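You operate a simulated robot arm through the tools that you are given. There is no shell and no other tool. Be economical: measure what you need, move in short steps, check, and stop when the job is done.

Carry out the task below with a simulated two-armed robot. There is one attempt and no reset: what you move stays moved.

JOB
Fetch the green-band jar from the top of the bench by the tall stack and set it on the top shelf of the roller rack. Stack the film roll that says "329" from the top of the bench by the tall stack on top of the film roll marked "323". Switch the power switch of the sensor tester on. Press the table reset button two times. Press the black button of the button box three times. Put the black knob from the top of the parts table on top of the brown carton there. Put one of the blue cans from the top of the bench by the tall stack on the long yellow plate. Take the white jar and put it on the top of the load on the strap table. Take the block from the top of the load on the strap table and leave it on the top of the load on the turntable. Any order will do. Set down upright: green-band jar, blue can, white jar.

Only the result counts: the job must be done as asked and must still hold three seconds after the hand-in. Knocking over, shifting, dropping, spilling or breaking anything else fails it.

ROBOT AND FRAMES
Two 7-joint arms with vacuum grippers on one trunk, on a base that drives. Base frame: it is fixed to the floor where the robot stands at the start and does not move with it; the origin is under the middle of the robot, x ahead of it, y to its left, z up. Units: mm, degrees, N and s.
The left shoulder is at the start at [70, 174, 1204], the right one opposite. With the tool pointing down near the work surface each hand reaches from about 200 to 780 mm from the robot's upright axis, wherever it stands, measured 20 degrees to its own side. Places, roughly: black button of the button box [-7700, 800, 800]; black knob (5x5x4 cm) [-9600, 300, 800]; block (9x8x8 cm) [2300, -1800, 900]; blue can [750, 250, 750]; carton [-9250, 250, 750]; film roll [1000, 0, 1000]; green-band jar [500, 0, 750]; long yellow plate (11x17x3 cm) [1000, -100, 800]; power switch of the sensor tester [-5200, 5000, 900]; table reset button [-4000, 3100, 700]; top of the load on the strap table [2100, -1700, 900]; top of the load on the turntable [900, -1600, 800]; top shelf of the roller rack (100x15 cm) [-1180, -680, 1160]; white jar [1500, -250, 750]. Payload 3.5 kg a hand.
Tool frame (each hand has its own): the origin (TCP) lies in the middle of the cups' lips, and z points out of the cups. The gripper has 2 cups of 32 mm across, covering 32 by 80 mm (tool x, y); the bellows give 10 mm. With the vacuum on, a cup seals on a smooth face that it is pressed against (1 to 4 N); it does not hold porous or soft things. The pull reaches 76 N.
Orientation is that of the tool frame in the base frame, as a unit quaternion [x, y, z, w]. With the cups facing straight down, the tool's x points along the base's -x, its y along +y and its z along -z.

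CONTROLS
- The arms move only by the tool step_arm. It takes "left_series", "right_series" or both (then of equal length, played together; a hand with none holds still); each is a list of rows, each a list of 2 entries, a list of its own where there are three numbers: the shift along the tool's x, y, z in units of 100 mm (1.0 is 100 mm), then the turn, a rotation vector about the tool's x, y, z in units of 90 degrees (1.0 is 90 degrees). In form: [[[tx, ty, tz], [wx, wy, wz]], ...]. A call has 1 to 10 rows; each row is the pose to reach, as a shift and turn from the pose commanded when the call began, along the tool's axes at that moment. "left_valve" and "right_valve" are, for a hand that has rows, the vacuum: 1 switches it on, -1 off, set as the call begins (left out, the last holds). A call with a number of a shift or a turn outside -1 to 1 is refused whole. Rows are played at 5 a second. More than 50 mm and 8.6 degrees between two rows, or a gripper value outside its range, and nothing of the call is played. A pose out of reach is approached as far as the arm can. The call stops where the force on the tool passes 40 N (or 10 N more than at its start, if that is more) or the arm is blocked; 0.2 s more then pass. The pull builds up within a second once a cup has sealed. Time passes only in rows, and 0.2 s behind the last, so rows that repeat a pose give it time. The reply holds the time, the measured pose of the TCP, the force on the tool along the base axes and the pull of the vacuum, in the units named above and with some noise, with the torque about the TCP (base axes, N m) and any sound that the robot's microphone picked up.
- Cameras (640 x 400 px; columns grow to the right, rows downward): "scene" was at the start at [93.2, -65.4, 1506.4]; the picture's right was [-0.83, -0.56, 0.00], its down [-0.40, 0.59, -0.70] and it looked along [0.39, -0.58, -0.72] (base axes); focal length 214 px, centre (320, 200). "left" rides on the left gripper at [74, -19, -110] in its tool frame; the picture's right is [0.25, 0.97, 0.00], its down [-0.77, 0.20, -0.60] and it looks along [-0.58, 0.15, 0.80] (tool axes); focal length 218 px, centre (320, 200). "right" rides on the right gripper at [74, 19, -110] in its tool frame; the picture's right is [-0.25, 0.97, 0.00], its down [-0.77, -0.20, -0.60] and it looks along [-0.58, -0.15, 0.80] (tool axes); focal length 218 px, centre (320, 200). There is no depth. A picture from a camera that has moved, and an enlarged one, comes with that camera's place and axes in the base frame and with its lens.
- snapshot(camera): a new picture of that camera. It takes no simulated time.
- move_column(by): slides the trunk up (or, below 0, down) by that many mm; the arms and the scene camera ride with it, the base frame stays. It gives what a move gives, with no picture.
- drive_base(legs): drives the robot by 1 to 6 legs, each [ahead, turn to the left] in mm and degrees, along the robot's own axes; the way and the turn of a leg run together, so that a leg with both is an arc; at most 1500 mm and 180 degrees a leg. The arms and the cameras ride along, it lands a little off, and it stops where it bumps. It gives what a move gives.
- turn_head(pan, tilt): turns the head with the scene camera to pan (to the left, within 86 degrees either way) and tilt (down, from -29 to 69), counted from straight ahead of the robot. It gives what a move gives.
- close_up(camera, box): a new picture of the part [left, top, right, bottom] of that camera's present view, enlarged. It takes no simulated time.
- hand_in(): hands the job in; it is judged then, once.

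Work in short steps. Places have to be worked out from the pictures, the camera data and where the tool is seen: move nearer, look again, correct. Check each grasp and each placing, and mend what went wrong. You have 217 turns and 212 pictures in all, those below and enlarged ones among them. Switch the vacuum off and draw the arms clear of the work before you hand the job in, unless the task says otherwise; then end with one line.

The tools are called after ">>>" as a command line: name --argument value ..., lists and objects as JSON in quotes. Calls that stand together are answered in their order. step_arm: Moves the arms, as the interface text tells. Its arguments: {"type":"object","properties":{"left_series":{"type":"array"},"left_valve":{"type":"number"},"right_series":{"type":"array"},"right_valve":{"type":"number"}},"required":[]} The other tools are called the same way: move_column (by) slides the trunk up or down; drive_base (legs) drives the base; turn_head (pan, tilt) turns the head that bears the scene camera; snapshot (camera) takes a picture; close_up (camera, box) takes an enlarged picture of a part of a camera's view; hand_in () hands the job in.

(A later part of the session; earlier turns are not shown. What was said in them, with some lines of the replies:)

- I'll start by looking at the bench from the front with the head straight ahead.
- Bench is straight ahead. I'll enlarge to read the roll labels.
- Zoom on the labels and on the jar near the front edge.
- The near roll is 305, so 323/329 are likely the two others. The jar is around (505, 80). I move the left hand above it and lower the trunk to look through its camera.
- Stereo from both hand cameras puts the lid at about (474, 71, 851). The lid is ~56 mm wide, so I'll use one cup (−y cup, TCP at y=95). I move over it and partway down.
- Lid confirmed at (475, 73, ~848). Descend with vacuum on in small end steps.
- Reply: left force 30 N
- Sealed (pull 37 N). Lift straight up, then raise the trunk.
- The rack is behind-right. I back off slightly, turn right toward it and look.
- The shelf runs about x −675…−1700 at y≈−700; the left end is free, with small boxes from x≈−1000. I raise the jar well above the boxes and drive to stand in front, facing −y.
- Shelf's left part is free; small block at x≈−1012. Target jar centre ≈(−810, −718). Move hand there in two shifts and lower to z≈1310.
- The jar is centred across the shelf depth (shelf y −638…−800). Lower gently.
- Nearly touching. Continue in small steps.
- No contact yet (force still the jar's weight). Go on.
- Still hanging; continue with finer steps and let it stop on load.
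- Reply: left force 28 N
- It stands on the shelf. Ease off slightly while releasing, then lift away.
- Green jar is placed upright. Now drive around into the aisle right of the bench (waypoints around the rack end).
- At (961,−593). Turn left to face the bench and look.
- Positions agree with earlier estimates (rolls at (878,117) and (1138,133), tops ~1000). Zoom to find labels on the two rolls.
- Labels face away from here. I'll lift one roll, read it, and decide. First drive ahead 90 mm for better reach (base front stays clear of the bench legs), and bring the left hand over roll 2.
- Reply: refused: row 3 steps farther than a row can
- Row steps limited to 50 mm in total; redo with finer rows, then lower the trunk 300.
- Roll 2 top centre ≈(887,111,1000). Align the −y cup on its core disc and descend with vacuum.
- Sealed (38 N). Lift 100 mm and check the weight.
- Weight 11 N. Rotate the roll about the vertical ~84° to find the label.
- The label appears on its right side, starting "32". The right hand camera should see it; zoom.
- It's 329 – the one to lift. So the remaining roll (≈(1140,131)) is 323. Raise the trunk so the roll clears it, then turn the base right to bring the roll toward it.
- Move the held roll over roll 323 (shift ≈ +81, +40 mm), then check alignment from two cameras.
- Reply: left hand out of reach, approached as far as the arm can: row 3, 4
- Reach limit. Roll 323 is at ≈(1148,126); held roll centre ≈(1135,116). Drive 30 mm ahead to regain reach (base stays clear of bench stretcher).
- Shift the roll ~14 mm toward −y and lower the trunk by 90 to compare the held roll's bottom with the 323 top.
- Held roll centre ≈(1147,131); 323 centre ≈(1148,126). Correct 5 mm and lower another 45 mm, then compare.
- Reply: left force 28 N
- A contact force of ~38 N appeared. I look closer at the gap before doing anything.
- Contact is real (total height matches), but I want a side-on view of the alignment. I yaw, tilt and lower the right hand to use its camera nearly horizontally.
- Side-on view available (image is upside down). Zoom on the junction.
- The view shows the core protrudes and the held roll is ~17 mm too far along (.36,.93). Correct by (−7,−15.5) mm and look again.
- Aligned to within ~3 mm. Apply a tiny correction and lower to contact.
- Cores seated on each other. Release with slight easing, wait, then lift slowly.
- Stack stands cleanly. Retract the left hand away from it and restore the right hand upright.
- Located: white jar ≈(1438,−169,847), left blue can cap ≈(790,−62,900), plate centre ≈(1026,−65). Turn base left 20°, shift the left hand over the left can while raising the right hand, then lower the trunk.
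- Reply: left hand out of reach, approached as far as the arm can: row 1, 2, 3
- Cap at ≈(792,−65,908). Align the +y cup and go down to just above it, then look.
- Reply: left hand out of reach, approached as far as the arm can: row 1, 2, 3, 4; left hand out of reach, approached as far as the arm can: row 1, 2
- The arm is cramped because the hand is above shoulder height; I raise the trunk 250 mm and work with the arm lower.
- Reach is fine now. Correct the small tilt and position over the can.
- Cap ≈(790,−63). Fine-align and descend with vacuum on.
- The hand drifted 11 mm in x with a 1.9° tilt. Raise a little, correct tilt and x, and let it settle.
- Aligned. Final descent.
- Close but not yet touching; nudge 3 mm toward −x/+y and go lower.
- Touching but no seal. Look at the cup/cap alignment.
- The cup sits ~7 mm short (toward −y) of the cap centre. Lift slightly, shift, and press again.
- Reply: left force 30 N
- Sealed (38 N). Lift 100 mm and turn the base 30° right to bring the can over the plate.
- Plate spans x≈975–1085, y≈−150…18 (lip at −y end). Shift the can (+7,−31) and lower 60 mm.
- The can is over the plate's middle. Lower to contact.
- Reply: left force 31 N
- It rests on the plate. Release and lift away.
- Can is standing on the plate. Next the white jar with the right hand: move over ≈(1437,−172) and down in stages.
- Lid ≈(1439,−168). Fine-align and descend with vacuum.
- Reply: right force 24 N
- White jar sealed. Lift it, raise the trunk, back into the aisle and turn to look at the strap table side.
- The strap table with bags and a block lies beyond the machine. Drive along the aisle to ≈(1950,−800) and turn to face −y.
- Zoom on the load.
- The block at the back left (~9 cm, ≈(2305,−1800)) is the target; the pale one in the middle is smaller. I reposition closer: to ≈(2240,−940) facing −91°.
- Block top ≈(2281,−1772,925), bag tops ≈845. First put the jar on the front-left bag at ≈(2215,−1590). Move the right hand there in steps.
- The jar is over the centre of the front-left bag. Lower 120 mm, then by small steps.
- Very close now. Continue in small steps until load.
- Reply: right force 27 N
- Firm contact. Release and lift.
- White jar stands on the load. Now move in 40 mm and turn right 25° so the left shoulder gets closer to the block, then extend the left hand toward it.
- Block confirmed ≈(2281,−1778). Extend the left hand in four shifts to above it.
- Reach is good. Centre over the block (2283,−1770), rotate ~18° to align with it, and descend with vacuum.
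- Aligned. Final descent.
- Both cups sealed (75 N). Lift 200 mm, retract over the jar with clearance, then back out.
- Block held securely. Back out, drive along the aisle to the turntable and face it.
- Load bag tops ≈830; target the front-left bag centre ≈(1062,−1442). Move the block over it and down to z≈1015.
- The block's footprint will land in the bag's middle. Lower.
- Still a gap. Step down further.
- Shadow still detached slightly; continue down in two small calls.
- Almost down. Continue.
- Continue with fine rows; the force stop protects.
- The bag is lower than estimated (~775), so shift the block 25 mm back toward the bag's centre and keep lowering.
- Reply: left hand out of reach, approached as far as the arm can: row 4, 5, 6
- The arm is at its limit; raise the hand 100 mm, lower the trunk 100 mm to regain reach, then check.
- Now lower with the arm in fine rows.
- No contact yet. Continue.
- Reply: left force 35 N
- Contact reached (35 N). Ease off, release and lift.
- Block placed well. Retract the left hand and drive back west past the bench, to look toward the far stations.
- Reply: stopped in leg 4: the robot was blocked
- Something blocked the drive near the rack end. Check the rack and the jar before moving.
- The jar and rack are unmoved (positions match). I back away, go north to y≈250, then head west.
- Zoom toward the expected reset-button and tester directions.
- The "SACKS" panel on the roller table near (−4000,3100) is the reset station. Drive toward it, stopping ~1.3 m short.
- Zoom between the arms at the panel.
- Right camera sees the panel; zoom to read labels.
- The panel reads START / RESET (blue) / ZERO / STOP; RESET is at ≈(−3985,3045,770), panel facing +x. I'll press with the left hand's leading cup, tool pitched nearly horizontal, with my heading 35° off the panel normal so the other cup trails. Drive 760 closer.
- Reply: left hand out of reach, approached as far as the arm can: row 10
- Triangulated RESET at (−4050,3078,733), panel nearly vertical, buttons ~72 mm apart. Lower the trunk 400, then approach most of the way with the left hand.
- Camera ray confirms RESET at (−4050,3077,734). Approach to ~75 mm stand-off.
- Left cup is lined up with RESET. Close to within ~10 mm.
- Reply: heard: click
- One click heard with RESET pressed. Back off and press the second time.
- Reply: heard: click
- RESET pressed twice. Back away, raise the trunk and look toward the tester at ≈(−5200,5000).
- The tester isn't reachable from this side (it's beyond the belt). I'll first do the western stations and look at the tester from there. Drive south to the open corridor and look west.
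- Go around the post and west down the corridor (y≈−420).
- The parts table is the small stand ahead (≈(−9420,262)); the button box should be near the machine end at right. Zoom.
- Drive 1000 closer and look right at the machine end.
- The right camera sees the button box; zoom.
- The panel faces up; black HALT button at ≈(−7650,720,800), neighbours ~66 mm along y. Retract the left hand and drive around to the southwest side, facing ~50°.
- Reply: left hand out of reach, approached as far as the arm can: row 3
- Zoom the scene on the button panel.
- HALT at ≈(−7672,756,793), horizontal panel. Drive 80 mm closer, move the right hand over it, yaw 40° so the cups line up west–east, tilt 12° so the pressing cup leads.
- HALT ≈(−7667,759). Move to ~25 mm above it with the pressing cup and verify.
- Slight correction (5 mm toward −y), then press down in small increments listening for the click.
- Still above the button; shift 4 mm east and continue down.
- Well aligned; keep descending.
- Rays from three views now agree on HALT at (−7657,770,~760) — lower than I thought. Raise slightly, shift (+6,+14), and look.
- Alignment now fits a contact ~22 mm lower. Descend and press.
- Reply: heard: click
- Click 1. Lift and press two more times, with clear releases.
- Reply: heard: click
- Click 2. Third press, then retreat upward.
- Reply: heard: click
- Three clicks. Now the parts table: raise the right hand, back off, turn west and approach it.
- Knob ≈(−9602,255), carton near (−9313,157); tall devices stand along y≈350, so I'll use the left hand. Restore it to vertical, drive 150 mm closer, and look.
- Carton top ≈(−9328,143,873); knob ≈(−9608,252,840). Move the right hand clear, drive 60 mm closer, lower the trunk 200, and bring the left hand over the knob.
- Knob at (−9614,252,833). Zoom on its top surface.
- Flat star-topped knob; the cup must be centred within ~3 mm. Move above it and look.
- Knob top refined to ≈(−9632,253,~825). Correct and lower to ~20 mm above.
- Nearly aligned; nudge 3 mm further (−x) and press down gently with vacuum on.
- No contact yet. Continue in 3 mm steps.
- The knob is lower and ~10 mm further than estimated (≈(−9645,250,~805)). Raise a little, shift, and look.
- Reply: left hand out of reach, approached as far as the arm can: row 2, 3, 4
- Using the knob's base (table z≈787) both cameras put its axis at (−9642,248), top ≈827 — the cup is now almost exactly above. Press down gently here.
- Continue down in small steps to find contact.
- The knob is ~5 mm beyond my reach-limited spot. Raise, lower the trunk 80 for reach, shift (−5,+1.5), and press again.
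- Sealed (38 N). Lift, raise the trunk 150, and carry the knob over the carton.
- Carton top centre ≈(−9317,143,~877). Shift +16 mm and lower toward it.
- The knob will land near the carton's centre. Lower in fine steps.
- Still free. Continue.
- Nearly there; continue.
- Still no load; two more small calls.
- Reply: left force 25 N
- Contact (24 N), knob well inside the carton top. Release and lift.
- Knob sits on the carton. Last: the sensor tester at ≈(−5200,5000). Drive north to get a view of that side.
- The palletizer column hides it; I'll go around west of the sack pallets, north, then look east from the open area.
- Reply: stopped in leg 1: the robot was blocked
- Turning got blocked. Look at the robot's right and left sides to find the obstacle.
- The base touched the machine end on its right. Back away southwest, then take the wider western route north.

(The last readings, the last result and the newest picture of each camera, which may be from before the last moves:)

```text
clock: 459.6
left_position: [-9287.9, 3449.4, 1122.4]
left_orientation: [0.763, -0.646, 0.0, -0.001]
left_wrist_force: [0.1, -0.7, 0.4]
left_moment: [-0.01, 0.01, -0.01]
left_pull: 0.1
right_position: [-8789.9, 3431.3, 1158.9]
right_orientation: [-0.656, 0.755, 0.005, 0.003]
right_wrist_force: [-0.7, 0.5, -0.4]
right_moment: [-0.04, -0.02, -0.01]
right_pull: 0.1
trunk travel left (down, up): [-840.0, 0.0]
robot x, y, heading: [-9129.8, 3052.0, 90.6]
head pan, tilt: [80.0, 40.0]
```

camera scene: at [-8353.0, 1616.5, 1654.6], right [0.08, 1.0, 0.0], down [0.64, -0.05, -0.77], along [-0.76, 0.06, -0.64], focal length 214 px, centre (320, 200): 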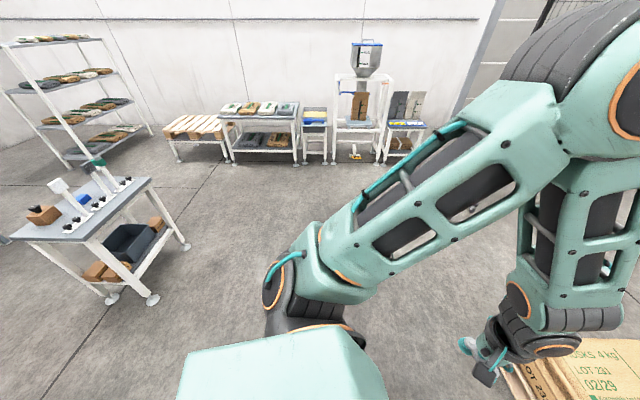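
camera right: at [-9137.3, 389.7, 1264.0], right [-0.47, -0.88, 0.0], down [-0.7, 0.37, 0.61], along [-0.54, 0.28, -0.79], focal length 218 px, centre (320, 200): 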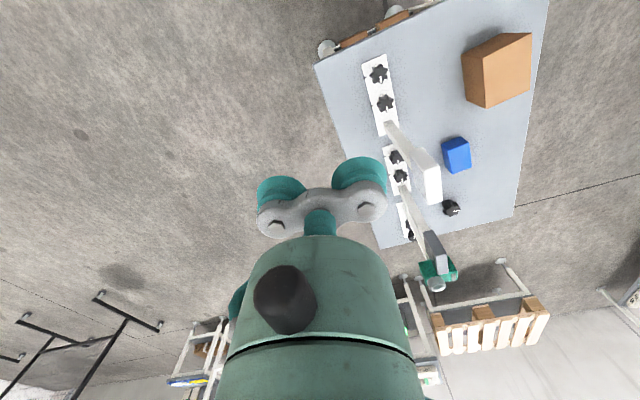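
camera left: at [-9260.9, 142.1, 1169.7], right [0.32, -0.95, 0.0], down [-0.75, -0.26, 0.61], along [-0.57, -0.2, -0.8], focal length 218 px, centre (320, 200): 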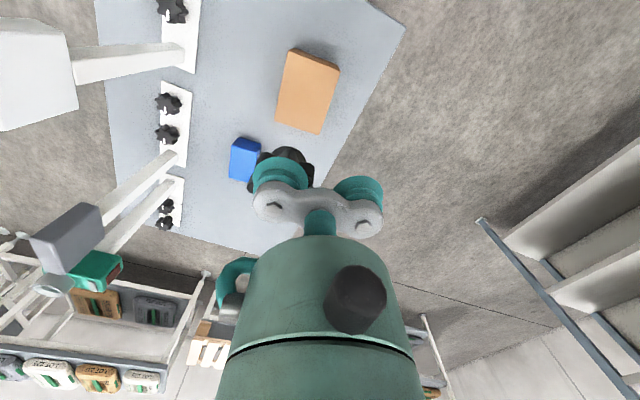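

Clear. Continue north, then east, and look toward the tester.

>>> drive_base --legs '[[1400, 0], [1400, 0], [0, -60], [1450, 0], [0, -40], [800, 0]]'

>>> turn_head --pan -25 --tilt 14

>>> snapshot --camera "scene"

```text
clock: 488.5
left_position: [-6671.5, 6530.9, 1121.7]
left_orientation: [0.003, 1.0, 0.0, 0.001]
left_wrist_force: [1.0, -0.3, 0.4]
left_moment: [0.0, 0.0, -0.02]
left_pull: 0.1
right_position: [-6776.1, 6043.9, 1157.6]
right_orientation: [0.154, 0.988, 0.0, 0.005]
right_wrist_force: [0.0, 0.1, -0.2]
right_moment: [0.03, 0.01, -0.02]
right_pull: 0.0
trunk travel left (down, up): [-840.0, 0.0]
robot x, y, heading: [-7096.1, 6445.1, -9.1]
head pan, tilt: [80.0, 40.0]
```

```text
clock: 490.3
left_position: [-6672.0, 6531.4, 1121.1]
left_orientation: [0.003, 1.0, 0.0, 0.001]
left_wrist_force: [1.0, 0.1, -0.5]
left_moment: [-0.02, -0.01, 0.0]
left_pull: 0.0
right_position: [-6775.5, 6043.8, 1157.9]
right_orientation: [0.154, 0.988, -0.001, 0.004]
right_wrist_force: [0.0, -0.3, -0.3]
right_moment: [0.03, 0.01, 0.01]
right_pull: 0.0
trunk travel left (down, up): [-840.0, 0.0]
robot x, y, heading: [-7095.7, 6443.1, -9.3]
head pan, tilt: [-25.0, 14.0]
```

```text
13 pictures are left
camera scene: at [-6968.9, 6385.8, 1695.8], right [-0.56, -0.83, 0.0], down [-0.2, 0.14, -0.97], along [0.8, -0.55, -0.24], focal length 214 px, centre (320, 200)
```

scene: 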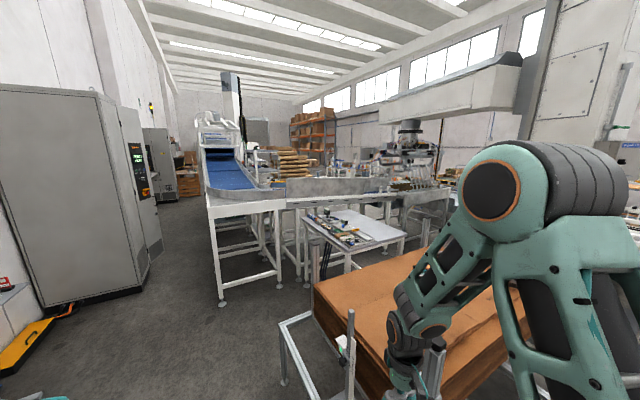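

The small table with electronics at ≈(−5350,4965) must be the sensor tester. Zoom.

>>> close_up --camera "scene" --box '[270, 190, 410, 290]'

```text
4.00 times, centred on (340, 240) of scene
camera zoom: at [-6968.9, 6385.8, 1695.8], right [-0.56, -0.83, 0.0], down [-0.2, 0.14, -0.97], along [0.8, -0.55, -0.24], focal length 858 px, centre (240, 40)
```

zoom: 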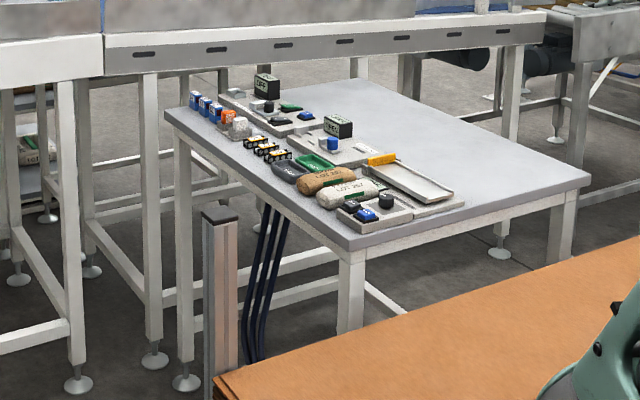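

Devices lie along that table's north edge (y≈5200). Drive to its north side and face −y.

>>> drive_base --legs '[[0, 9.3], [900, 0], [900, 0], [0, -90], [580, 0]]'

>>> turn_head --pan 0 --tilt 45

>>> snapshot --camera "scene"

```text
clock: 506.6
left_position: [-5205.5, 5431.3, 1122.1]
left_orientation: [0.656, 0.755, -0.001, 0.002]
left_wrist_force: [0.9, 1.0, -0.7]
left_moment: [-0.01, -0.01, -0.04]
left_pull: 0.0
right_position: [-5703.5, 5462.8, 1158.4]
right_orientation: [0.763, 0.647, -0.003, 0.004]
right_wrist_force: [-1.1, 1.3, -0.1]
right_moment: [0.01, 0.01, -0.01]
right_pull: 0.1
trunk travel left (down, up): [-840.0, 0.0]
robot x, y, heading: [-5353.9, 5834.1, -90.8]
head pan, tilt: [-25.0, 14.0]
```

```text
clock: 507.5
left_position: [-5205.1, 5430.3, 1122.1]
left_orientation: [0.656, 0.755, 0.001, 0.002]
left_wrist_force: [0.3, 0.1, -0.4]
left_moment: [0.02, -0.02, 0.0]
left_pull: 0.0
right_position: [-5701.6, 5461.9, 1158.4]
right_orientation: [0.763, 0.647, -0.003, 0.003]
right_wrist_force: [0.0, 0.1, 0.0]
right_moment: [0.03, 0.03, -0.03]
right_pull: 0.1
trunk travel left (down, up): [-840.0, 0.0]
robot x, y, heading: [-5352.5, 5834.7, -91.0]
head pan, tilt: [0.0, 45.0]
```

```text
11 pictures are left
camera scene: at [-5356.5, 5705.6, 1647.4], right [-1.0, 0.02, 0.0], down [0.01, 0.71, -0.71], along [-0.01, -0.71, -0.71], focal length 214 px, centre (320, 200)
```

scene: 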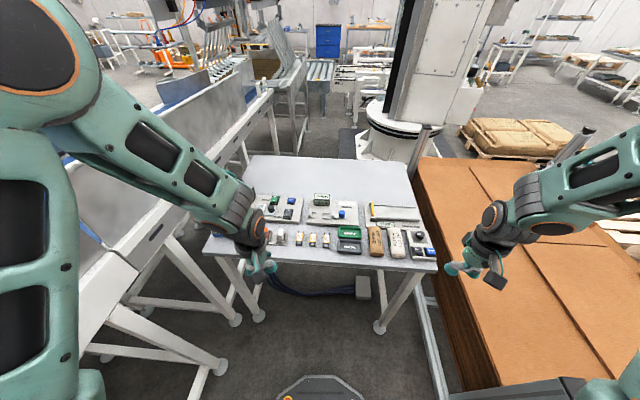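

Good view of the test table. Zoom on the devices.

>>> close_up --camera "scene" --box '[235, 180, 445, 275]'

```text
3.05 times, centred on (340, 228) of scene
camera zoom: at [-5356.5, 5705.6, 1647.4], right [-1.0, 0.02, 0.0], down [0.01, 0.71, -0.71], along [-0.01, -0.71, -0.71], focal length 654 px, centre (259, 116)
```

zoom: 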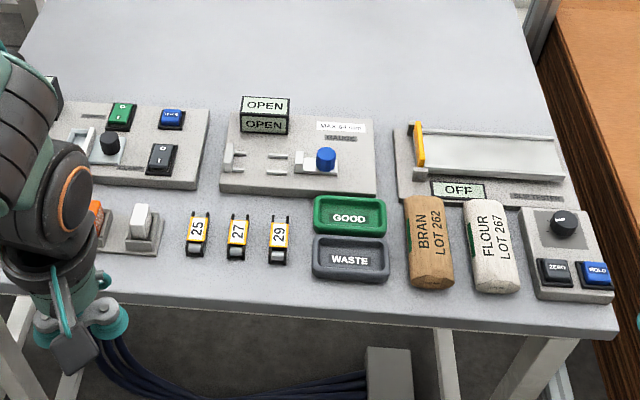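

The leftmost device has two rockers. Use the left hand camera to read labels.

>>> snapshot --camera "left"

```text
9 pictures are left
camera left: at [-5234.8, 5498.9, 1231.1], right [0.92, 0.39, 0.0], down [0.31, -0.73, 0.61], along [0.23, -0.56, -0.8], focal length 218 px, centre (320, 200)
```

left: 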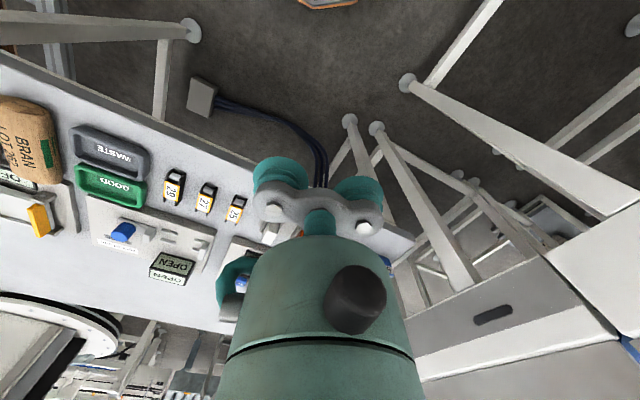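

Drive 130 closer and shift the left hand aside (up/left) to uncover the tester, then zoom from the head.

>>> step_arm --left_series '[[[0.2, 0.35, -0.1], [0, 0, 0]], [[0.35, 0.7, -0.2], [0, 0, 0]], [[0.5, 1.0, -0.3], [0, 0, 0]]]'

>>> drive_base --legs '[[130, 0]]'

>>> close_up --camera "scene" --box '[220, 190, 320, 265]'

```text
clock: 508.3
left_position: [-5115.7, 5487.7, 1153.7]
left_orientation: [0.655, 0.755, 0.0, 0.001]
left_wrist_force: [-0.2, 0.7, -0.1]
left_moment: [-0.02, 0.03, 0.0]
left_pull: 0.1
left hand out of reach, approached as far as the arm can: row 3
right_position: [-5704.3, 5462.2, 1160.7]
right_orientation: [0.762, 0.647, -0.003, 0.003]
right_wrist_force: [-0.4, -0.1, -0.2]
right_moment: [-0.03, 0.02, -0.03]
right_pull: 0.1
trunk travel left (down, up): [-840.0, 0.0]
robot x, y, heading: [-5356.0, 5834.6, -91.1]
head pan, tilt: [0.0, 45.0]
```

```text
clock: 509.6
left_position: [-5116.6, 5358.9, 1154.2]
left_orientation: [0.656, 0.755, 0.0, 0.002]
left_wrist_force: [-0.5, 0.0, 0.2]
left_moment: [0.02, -0.02, 0.0]
left_pull: 0.0
right_position: [-5704.7, 5333.8, 1159.8]
right_orientation: [0.762, 0.647, -0.003, 0.004]
right_wrist_force: [-0.7, 0.3, 0.2]
right_moment: [-0.01, 0.01, 0.0]
right_pull: 0.1
trunk travel left (down, up): [-840.0, 0.0]
robot x, y, heading: [-5356.0, 5705.4, -90.5]
head pan, tilt: [0.0, 45.0]
```

```text
5.33 times, centred on (270, 228) of scene
camera zoom: at [-5358.3, 5578.6, 1647.6], right [-1.0, 0.01, 0.0], down [0.01, 0.71, -0.71], along [-0.01, -0.71, -0.71], focal length 1144 px, centre (587, 53)
```

zoom: 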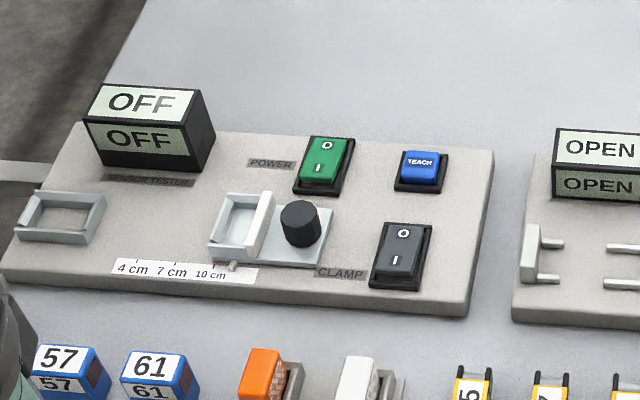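

It's the SENSOR TESTER: POWER is the green rocker (O far, I near side); display OFF. I must press the near "I" end at ≈(−5140,4964). Drive 60 closer, lower the trunk 150 and bring the left hand over it.

>>> drive_base --legs '[[60, 0]]'

>>> move_column --by -150

>>> step_arm --left_series '[[[-0.28, -0.04, 0], [0, 0, 0]], [[-0.56, -0.08, 0], [0, 0, 0]], [[-0.83, -0.12, 0.0], [0, 0, 0]]]'

>>> step_arm --left_series '[[[-0.28, -0.04, 0], [0, 0, 0]], [[-0.56, -0.08, 0], [0, 0, 0]], [[-0.83, -0.12, 0.0], [0, 0, 0]]]'

>>> step_arm --left_series '[[[-0.28, -0.04, 0], [0, 0, 0]], [[-0.56, -0.08, 0], [0, 0, 0]], [[-0.83, -0.12, 0.1], [0, 0, 0]]]'

>>> step_arm --left_series '[[[-0.28, -0.04, 0], [0, 0, 0]], [[-0.56, -0.08, 0], [0, 0, 0]], [[-0.75, -0.12, 0.1], [0, 0, 0]], [[-0.75, -0.12, 0.1], [0, 0, 0]]]'

>>> close_up --camera "left" --box '[180, 40, 420, 240]'

```text
clock: 510.6
left_position: [-5116.0, 5305.8, 1156.2]
left_orientation: [0.656, 0.755, -0.003, 0.004]
left_wrist_force: [0.5, 0.0, 0.4]
left_moment: [-0.11, -0.03, 0.04]
left_pull: 0.0
right_position: [-5704.1, 5281.7, 1162.2]
right_orientation: [0.762, 0.647, -0.005, 0.008]
right_wrist_force: [0.2, 1.1, 0.0]
right_moment: [-0.09, 0.01, 0.01]
right_pull: 0.1
trunk travel left (down, up): [-840.0, 0.0]
robot x, y, heading: [-5357.0, 5649.0, -90.7]
head pan, tilt: [0.0, 45.0]
```

```text
clock: 512.3
left_position: [-5117.0, 5299.0, 1004.1]
left_orientation: [0.655, 0.756, 0.0, 0.0]
left_wrist_force: [-0.5, -0.1, 0.2]
left_moment: [0.01, 0.01, 0.02]
left_pull: 0.0
right_position: [-5704.3, 5271.8, 1008.6]
right_orientation: [0.762, 0.647, -0.002, 0.004]
right_wrist_force: [-0.5, -0.2, 0.0]
right_moment: [-0.01, -0.02, 0.01]
right_pull: 0.1
trunk travel left (down, up): [-690.0, 150.0]
robot x, y, heading: [-5355.0, 5643.7, -90.6]
head pan, tilt: [0.0, 45.0]
```

```text
clock: 513.1
left_position: [-5115.6, 5212.4, 1003.7]
left_orientation: [0.655, 0.755, 0.0, 0.0]
left_wrist_force: [-0.1, -0.5, 0.3]
left_moment: [0.01, 0.0, 0.01]
left_pull: 0.2
right_position: [-5704.0, 5272.3, 1008.5]
right_orientation: [0.762, 0.647, -0.001, 0.002]
right_wrist_force: [0.2, 0.4, -0.6]
right_moment: [0.02, -0.02, 0.0]
right_pull: 0.1
trunk travel left (down, up): [-690.0, 150.0]
robot x, y, heading: [-5353.8, 5644.4, -90.8]
head pan, tilt: [0.0, 45.0]
```

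```text
clock: 513.9
left_position: [-5112.4, 5129.4, 1003.7]
left_orientation: [0.655, 0.755, 0.001, 0.0]
left_wrist_force: [0.3, 0.7, -1.0]
left_moment: [-0.01, -0.01, 0.01]
left_pull: 0.0
right_position: [-5705.3, 5270.0, 1008.8]
right_orientation: [0.762, 0.648, -0.002, 0.003]
right_wrist_force: [0.4, -0.3, 0.3]
right_moment: [-0.02, 0.02, 0.0]
right_pull: 0.1
trunk travel left (down, up): [-690.0, 150.0]
robot x, y, heading: [-5353.7, 5644.9, -90.7]
head pan, tilt: [0.0, 45.0]
```

```text
clock: 514.7
left_position: [-5115.6, 5046.1, 995.0]
left_orientation: [0.655, 0.755, 0.002, -0.001]
left_wrist_force: [0.5, -0.2, 0.3]
left_moment: [0.02, -0.01, -0.02]
left_pull: 0.0
right_position: [-5703.6, 5270.5, 1008.0]
right_orientation: [0.762, 0.647, -0.002, 0.003]
right_wrist_force: [-0.3, -0.6, 0.2]
right_moment: [0.0, 0.01, 0.01]
right_pull: 0.1
trunk travel left (down, up): [-690.0, 150.0]
robot x, y, heading: [-5354.9, 5644.8, -91.0]
head pan, tilt: [0.0, 45.0]
```

```text
clock: 515.7
left_position: [-5116.9, 4969.4, 984.5]
left_orientation: [0.655, 0.755, 0.001, 0.0]
left_wrist_force: [0.1, 0.7, 0.2]
left_moment: [-0.01, 0.03, -0.02]
left_pull: 0.0
right_position: [-5704.5, 5272.7, 1009.3]
right_orientation: [0.762, 0.647, -0.003, 0.003]
right_wrist_force: [-0.9, 0.2, -0.5]
right_moment: [0.02, 0.03, 0.0]
right_pull: 0.0
trunk travel left (down, up): [-690.0, 150.0]
robot x, y, heading: [-5351.9, 5647.0, -90.9]
head pan, tilt: [0.0, 45.0]
```

```text
2.00 times, centred on (300, 140) of left
camera zoom: at [-5145.9, 5038.2, 1094.0], right [0.92, 0.39, 0.0], down [0.31, -0.73, 0.6], along [0.23, -0.56, -0.8], focal length 436 px, centre (360, 320)
```

zoom: 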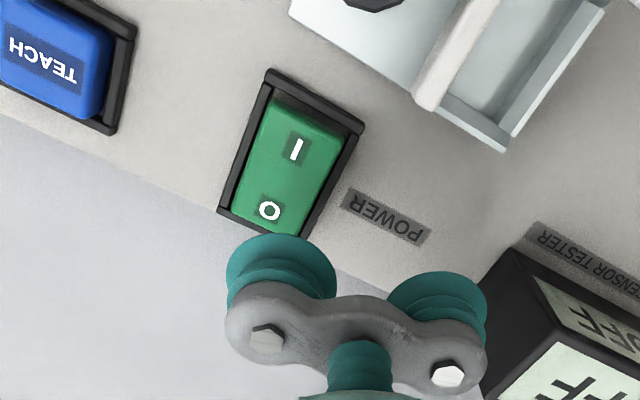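

Switch "I" end at ≈(−5150,4990,917). Use the +y cup (other cup then over blank panel), tilted 10° so it leads; move to ~20 mm above.

>>> step_arm --left_series '[[[0.1, -0.2, 0.1], [0.04, 0, 0]], [[0.2, -0.4, 0.2], [0.08, 0, 0]], [[0.253, -0.54, 0.35], [0.11, 0, 0]], [[0.253, -0.54, 0.42], [0.11, 0, 0]], [[0.253, -0.54, 0.42], [0.11, 0, 0]]]'

>>> close_up --camera "left" --box '[240, 60, 440, 240]'

```text
clock: 516.9
left_position: [-5175.0, 4988.0, 944.0]
left_orientation: [0.653, 0.752, -0.066, -0.056]
left_wrist_force: [-0.4, -0.8, -0.5]
left_moment: [0.01, -0.03, 0.01]
left_pull: 0.0
right_position: [-5704.4, 5272.5, 1007.6]
right_orientation: [0.762, 0.648, -0.003, 0.004]
right_wrist_force: [-0.1, -0.3, 0.3]
right_moment: [0.0, -0.02, -0.01]
right_pull: 0.1
trunk travel left (down, up): [-690.0, 150.0]
robot x, y, heading: [-5355.8, 5643.9, -91.0]
head pan, tilt: [0.0, 45.0]
```

```text
2.22 times, centred on (340, 150) of left
camera zoom: at [-5184.9, 5059.3, 1054.6], right [0.91, 0.38, -0.17], down [0.41, -0.72, 0.56], along [0.1, -0.58, -0.81], focal length 485 px, centre (276, 311)
```

zoom: 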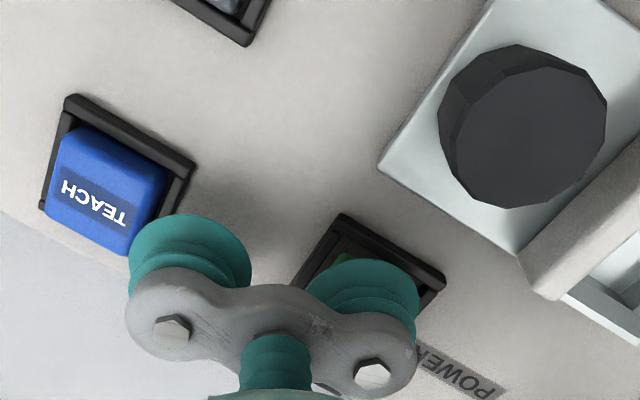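

Landing point is right on the I end; nudge 4 mm east and press down in increments.

>>> step_arm --left_series '[[[0, 0.06, 0.12], [0, 0, 0]], [[0, 0.073, 0.18], [0, 0, 0]], [[0, 0.08, 0.22], [0, 0, 0]], [[0, 0.085, 0.25], [0, 0, 0]], [[0, 0.09, 0.28], [0, 0, 0]], [[0, 0.09, 0.28], [0, 0, 0]]]'

```text
clock: 518.1
left_position: [-5171.4, 4988.2, 922.6]
left_orientation: [0.653, 0.752, -0.071, -0.051]
left_wrist_force: [0.1, 11.4, 26.5]
left_moment: [-0.29, -0.46, 0.04]
left_pull: 0.1
right_position: [-5705.1, 5275.8, 1010.7]
right_orientation: [0.762, 0.647, -0.003, 0.005]
right_wrist_force: [-0.5, -0.6, -0.6]
right_moment: [-0.01, -0.01, -0.02]
right_pull: 0.2
trunk travel left (down, up): [-690.0, 150.0]
robot x, y, heading: [-5356.9, 5644.6, -90.7]
head pan, tilt: [0.0, 45.0]
stopped in row 6 (left hand): the force on the tool passed its limit at 43 N (the readings are from after the stop); the commanded pose is now the measured one
```

High force but no click. Lift 30 mm and check the display and switch from the head camera.

>>> step_arm --left_series '[[[0, -0.03, -0.15], [0, 0, 0]], [[0, -0.05, -0.3], [0, 0, 0]], [[0, -0.05, -0.3], [0, 0, 0]]]'

>>> close_up --camera "scene" --box '[230, 195, 320, 265]'

```text
clock: 519.0
left_position: [-5172.9, 4985.8, 947.9]
left_orientation: [0.653, 0.752, -0.068, -0.053]
left_wrist_force: [0.7, -0.2, -0.1]
left_moment: [0.02, 0.01, -0.02]
left_pull: 0.1
right_position: [-5704.8, 5271.3, 1008.5]
right_orientation: [0.762, 0.647, -0.002, 0.003]
right_wrist_force: [0.7, -0.4, -0.5]
right_moment: [-0.01, 0.02, 0.0]
right_pull: 0.1
trunk travel left (down, up): [-690.0, 150.0]
robot x, y, heading: [-5354.1, 5644.9, -90.7]
head pan, tilt: [0.0, 45.0]
```

```text
5.71 times, centred on (275, 230) of scene
camera zoom: at [-5358.6, 5515.4, 1497.2], right [-1.0, 0.01, 0.0], down [0.01, 0.71, -0.71], along [-0.01, -0.71, -0.71], focal length 1226 px, centre (577, 29)
```

zoom: 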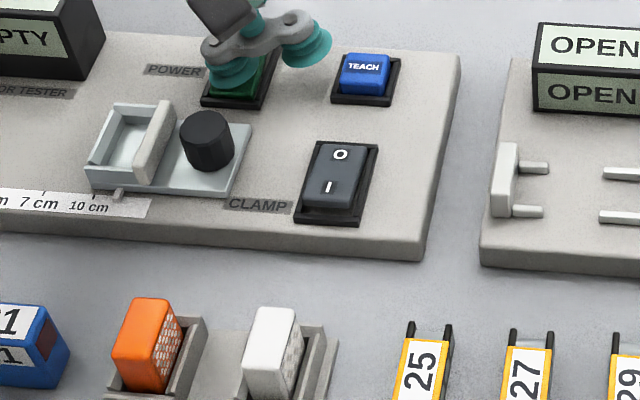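

The display changed from OFF to EMPTY – the tester is on. Withdraw the hand upward and back away.

>>> step_arm --left_series '[[[0, 0, -0.3], [0, 0, 0]], [[0, 0, -0.6], [0, 0, 0]], [[0, 0, -1.0], [0, 0, 0]]]'

>>> move_column --by 140

>>> drive_base --legs '[[-550, 0]]'

>>> close_up --camera "scene" --box '[230, 90, 450, 240]'

```text
clock: 519.8
left_position: [-5152.1, 4990.3, 1047.7]
left_orientation: [0.652, 0.753, -0.068, -0.053]
left_wrist_force: [-0.1, 0.5, 0.9]
left_moment: [-0.01, -0.01, -0.01]
left_pull: 0.1
right_position: [-5705.2, 5273.7, 1008.5]
right_orientation: [0.762, 0.648, -0.003, 0.004]
right_wrist_force: [0.2, -0.5, 0.4]
right_moment: [-0.01, -0.03, -0.02]
right_pull: 0.1
trunk travel left (down, up): [-690.0, 150.0]
robot x, y, heading: [-5352.1, 5644.3, -91.0]
head pan, tilt: [0.0, 45.0]
```

```text
clock: 521.4
left_position: [-5152.4, 4989.3, 1185.6]
left_orientation: [0.653, 0.752, -0.068, -0.054]
left_wrist_force: [0.9, -0.8, -0.6]
left_moment: [0.0, 0.0, -0.03]
left_pull: 0.1
right_position: [-5703.9, 5271.6, 1149.1]
right_orientation: [0.762, 0.648, -0.002, 0.004]
right_wrist_force: [0.0, 0.2, 0.4]
right_moment: [0.01, -0.01, -0.04]
right_pull: 0.1
trunk travel left (down, up): [-830.0, 10.0]
robot x, y, heading: [-5352.1, 5645.2, -90.8]
head pan, tilt: [0.0, 45.0]
```

```text
clock: 524.6
left_position: [-5146.7, 5541.0, 1185.2]
left_orientation: [0.654, 0.752, -0.067, -0.054]
left_wrist_force: [-1.1, -0.6, 0.4]
left_moment: [0.0, 0.02, 0.02]
left_pull: 0.0
right_position: [-5697.1, 5825.1, 1147.7]
right_orientation: [0.763, 0.647, -0.002, 0.003]
right_wrist_force: [-0.3, -0.1, 0.2]
right_moment: [0.02, 0.02, -0.01]
right_pull: 0.1
trunk travel left (down, up): [-830.0, 10.0]
robot x, y, heading: [-5347.2, 6199.1, -90.8]
head pan, tilt: [0.0, 45.0]
```

```text
2.67 times, centred on (340, 165) of scene
camera zoom: at [-5351.0, 6068.4, 1637.2], right [-1.0, 0.02, 0.0], down [0.01, 0.71, -0.71], along [-0.01, -0.71, -0.71], focal length 572 px, centre (267, 293)
```

zoom: 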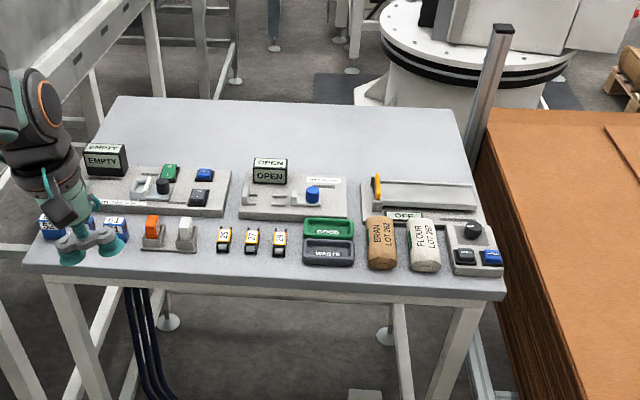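

The tester stays on (EMPTY) and nothing else on its table moved. Both vacuums are off and the arms are clear, so I hand in.

>>> hand_in

```text
The job is handed in.
```

I finished all nine tasks and handed the job in, but I never saw a label on the roll I treated as "323". It was the only one left after I had read 305 and 329.
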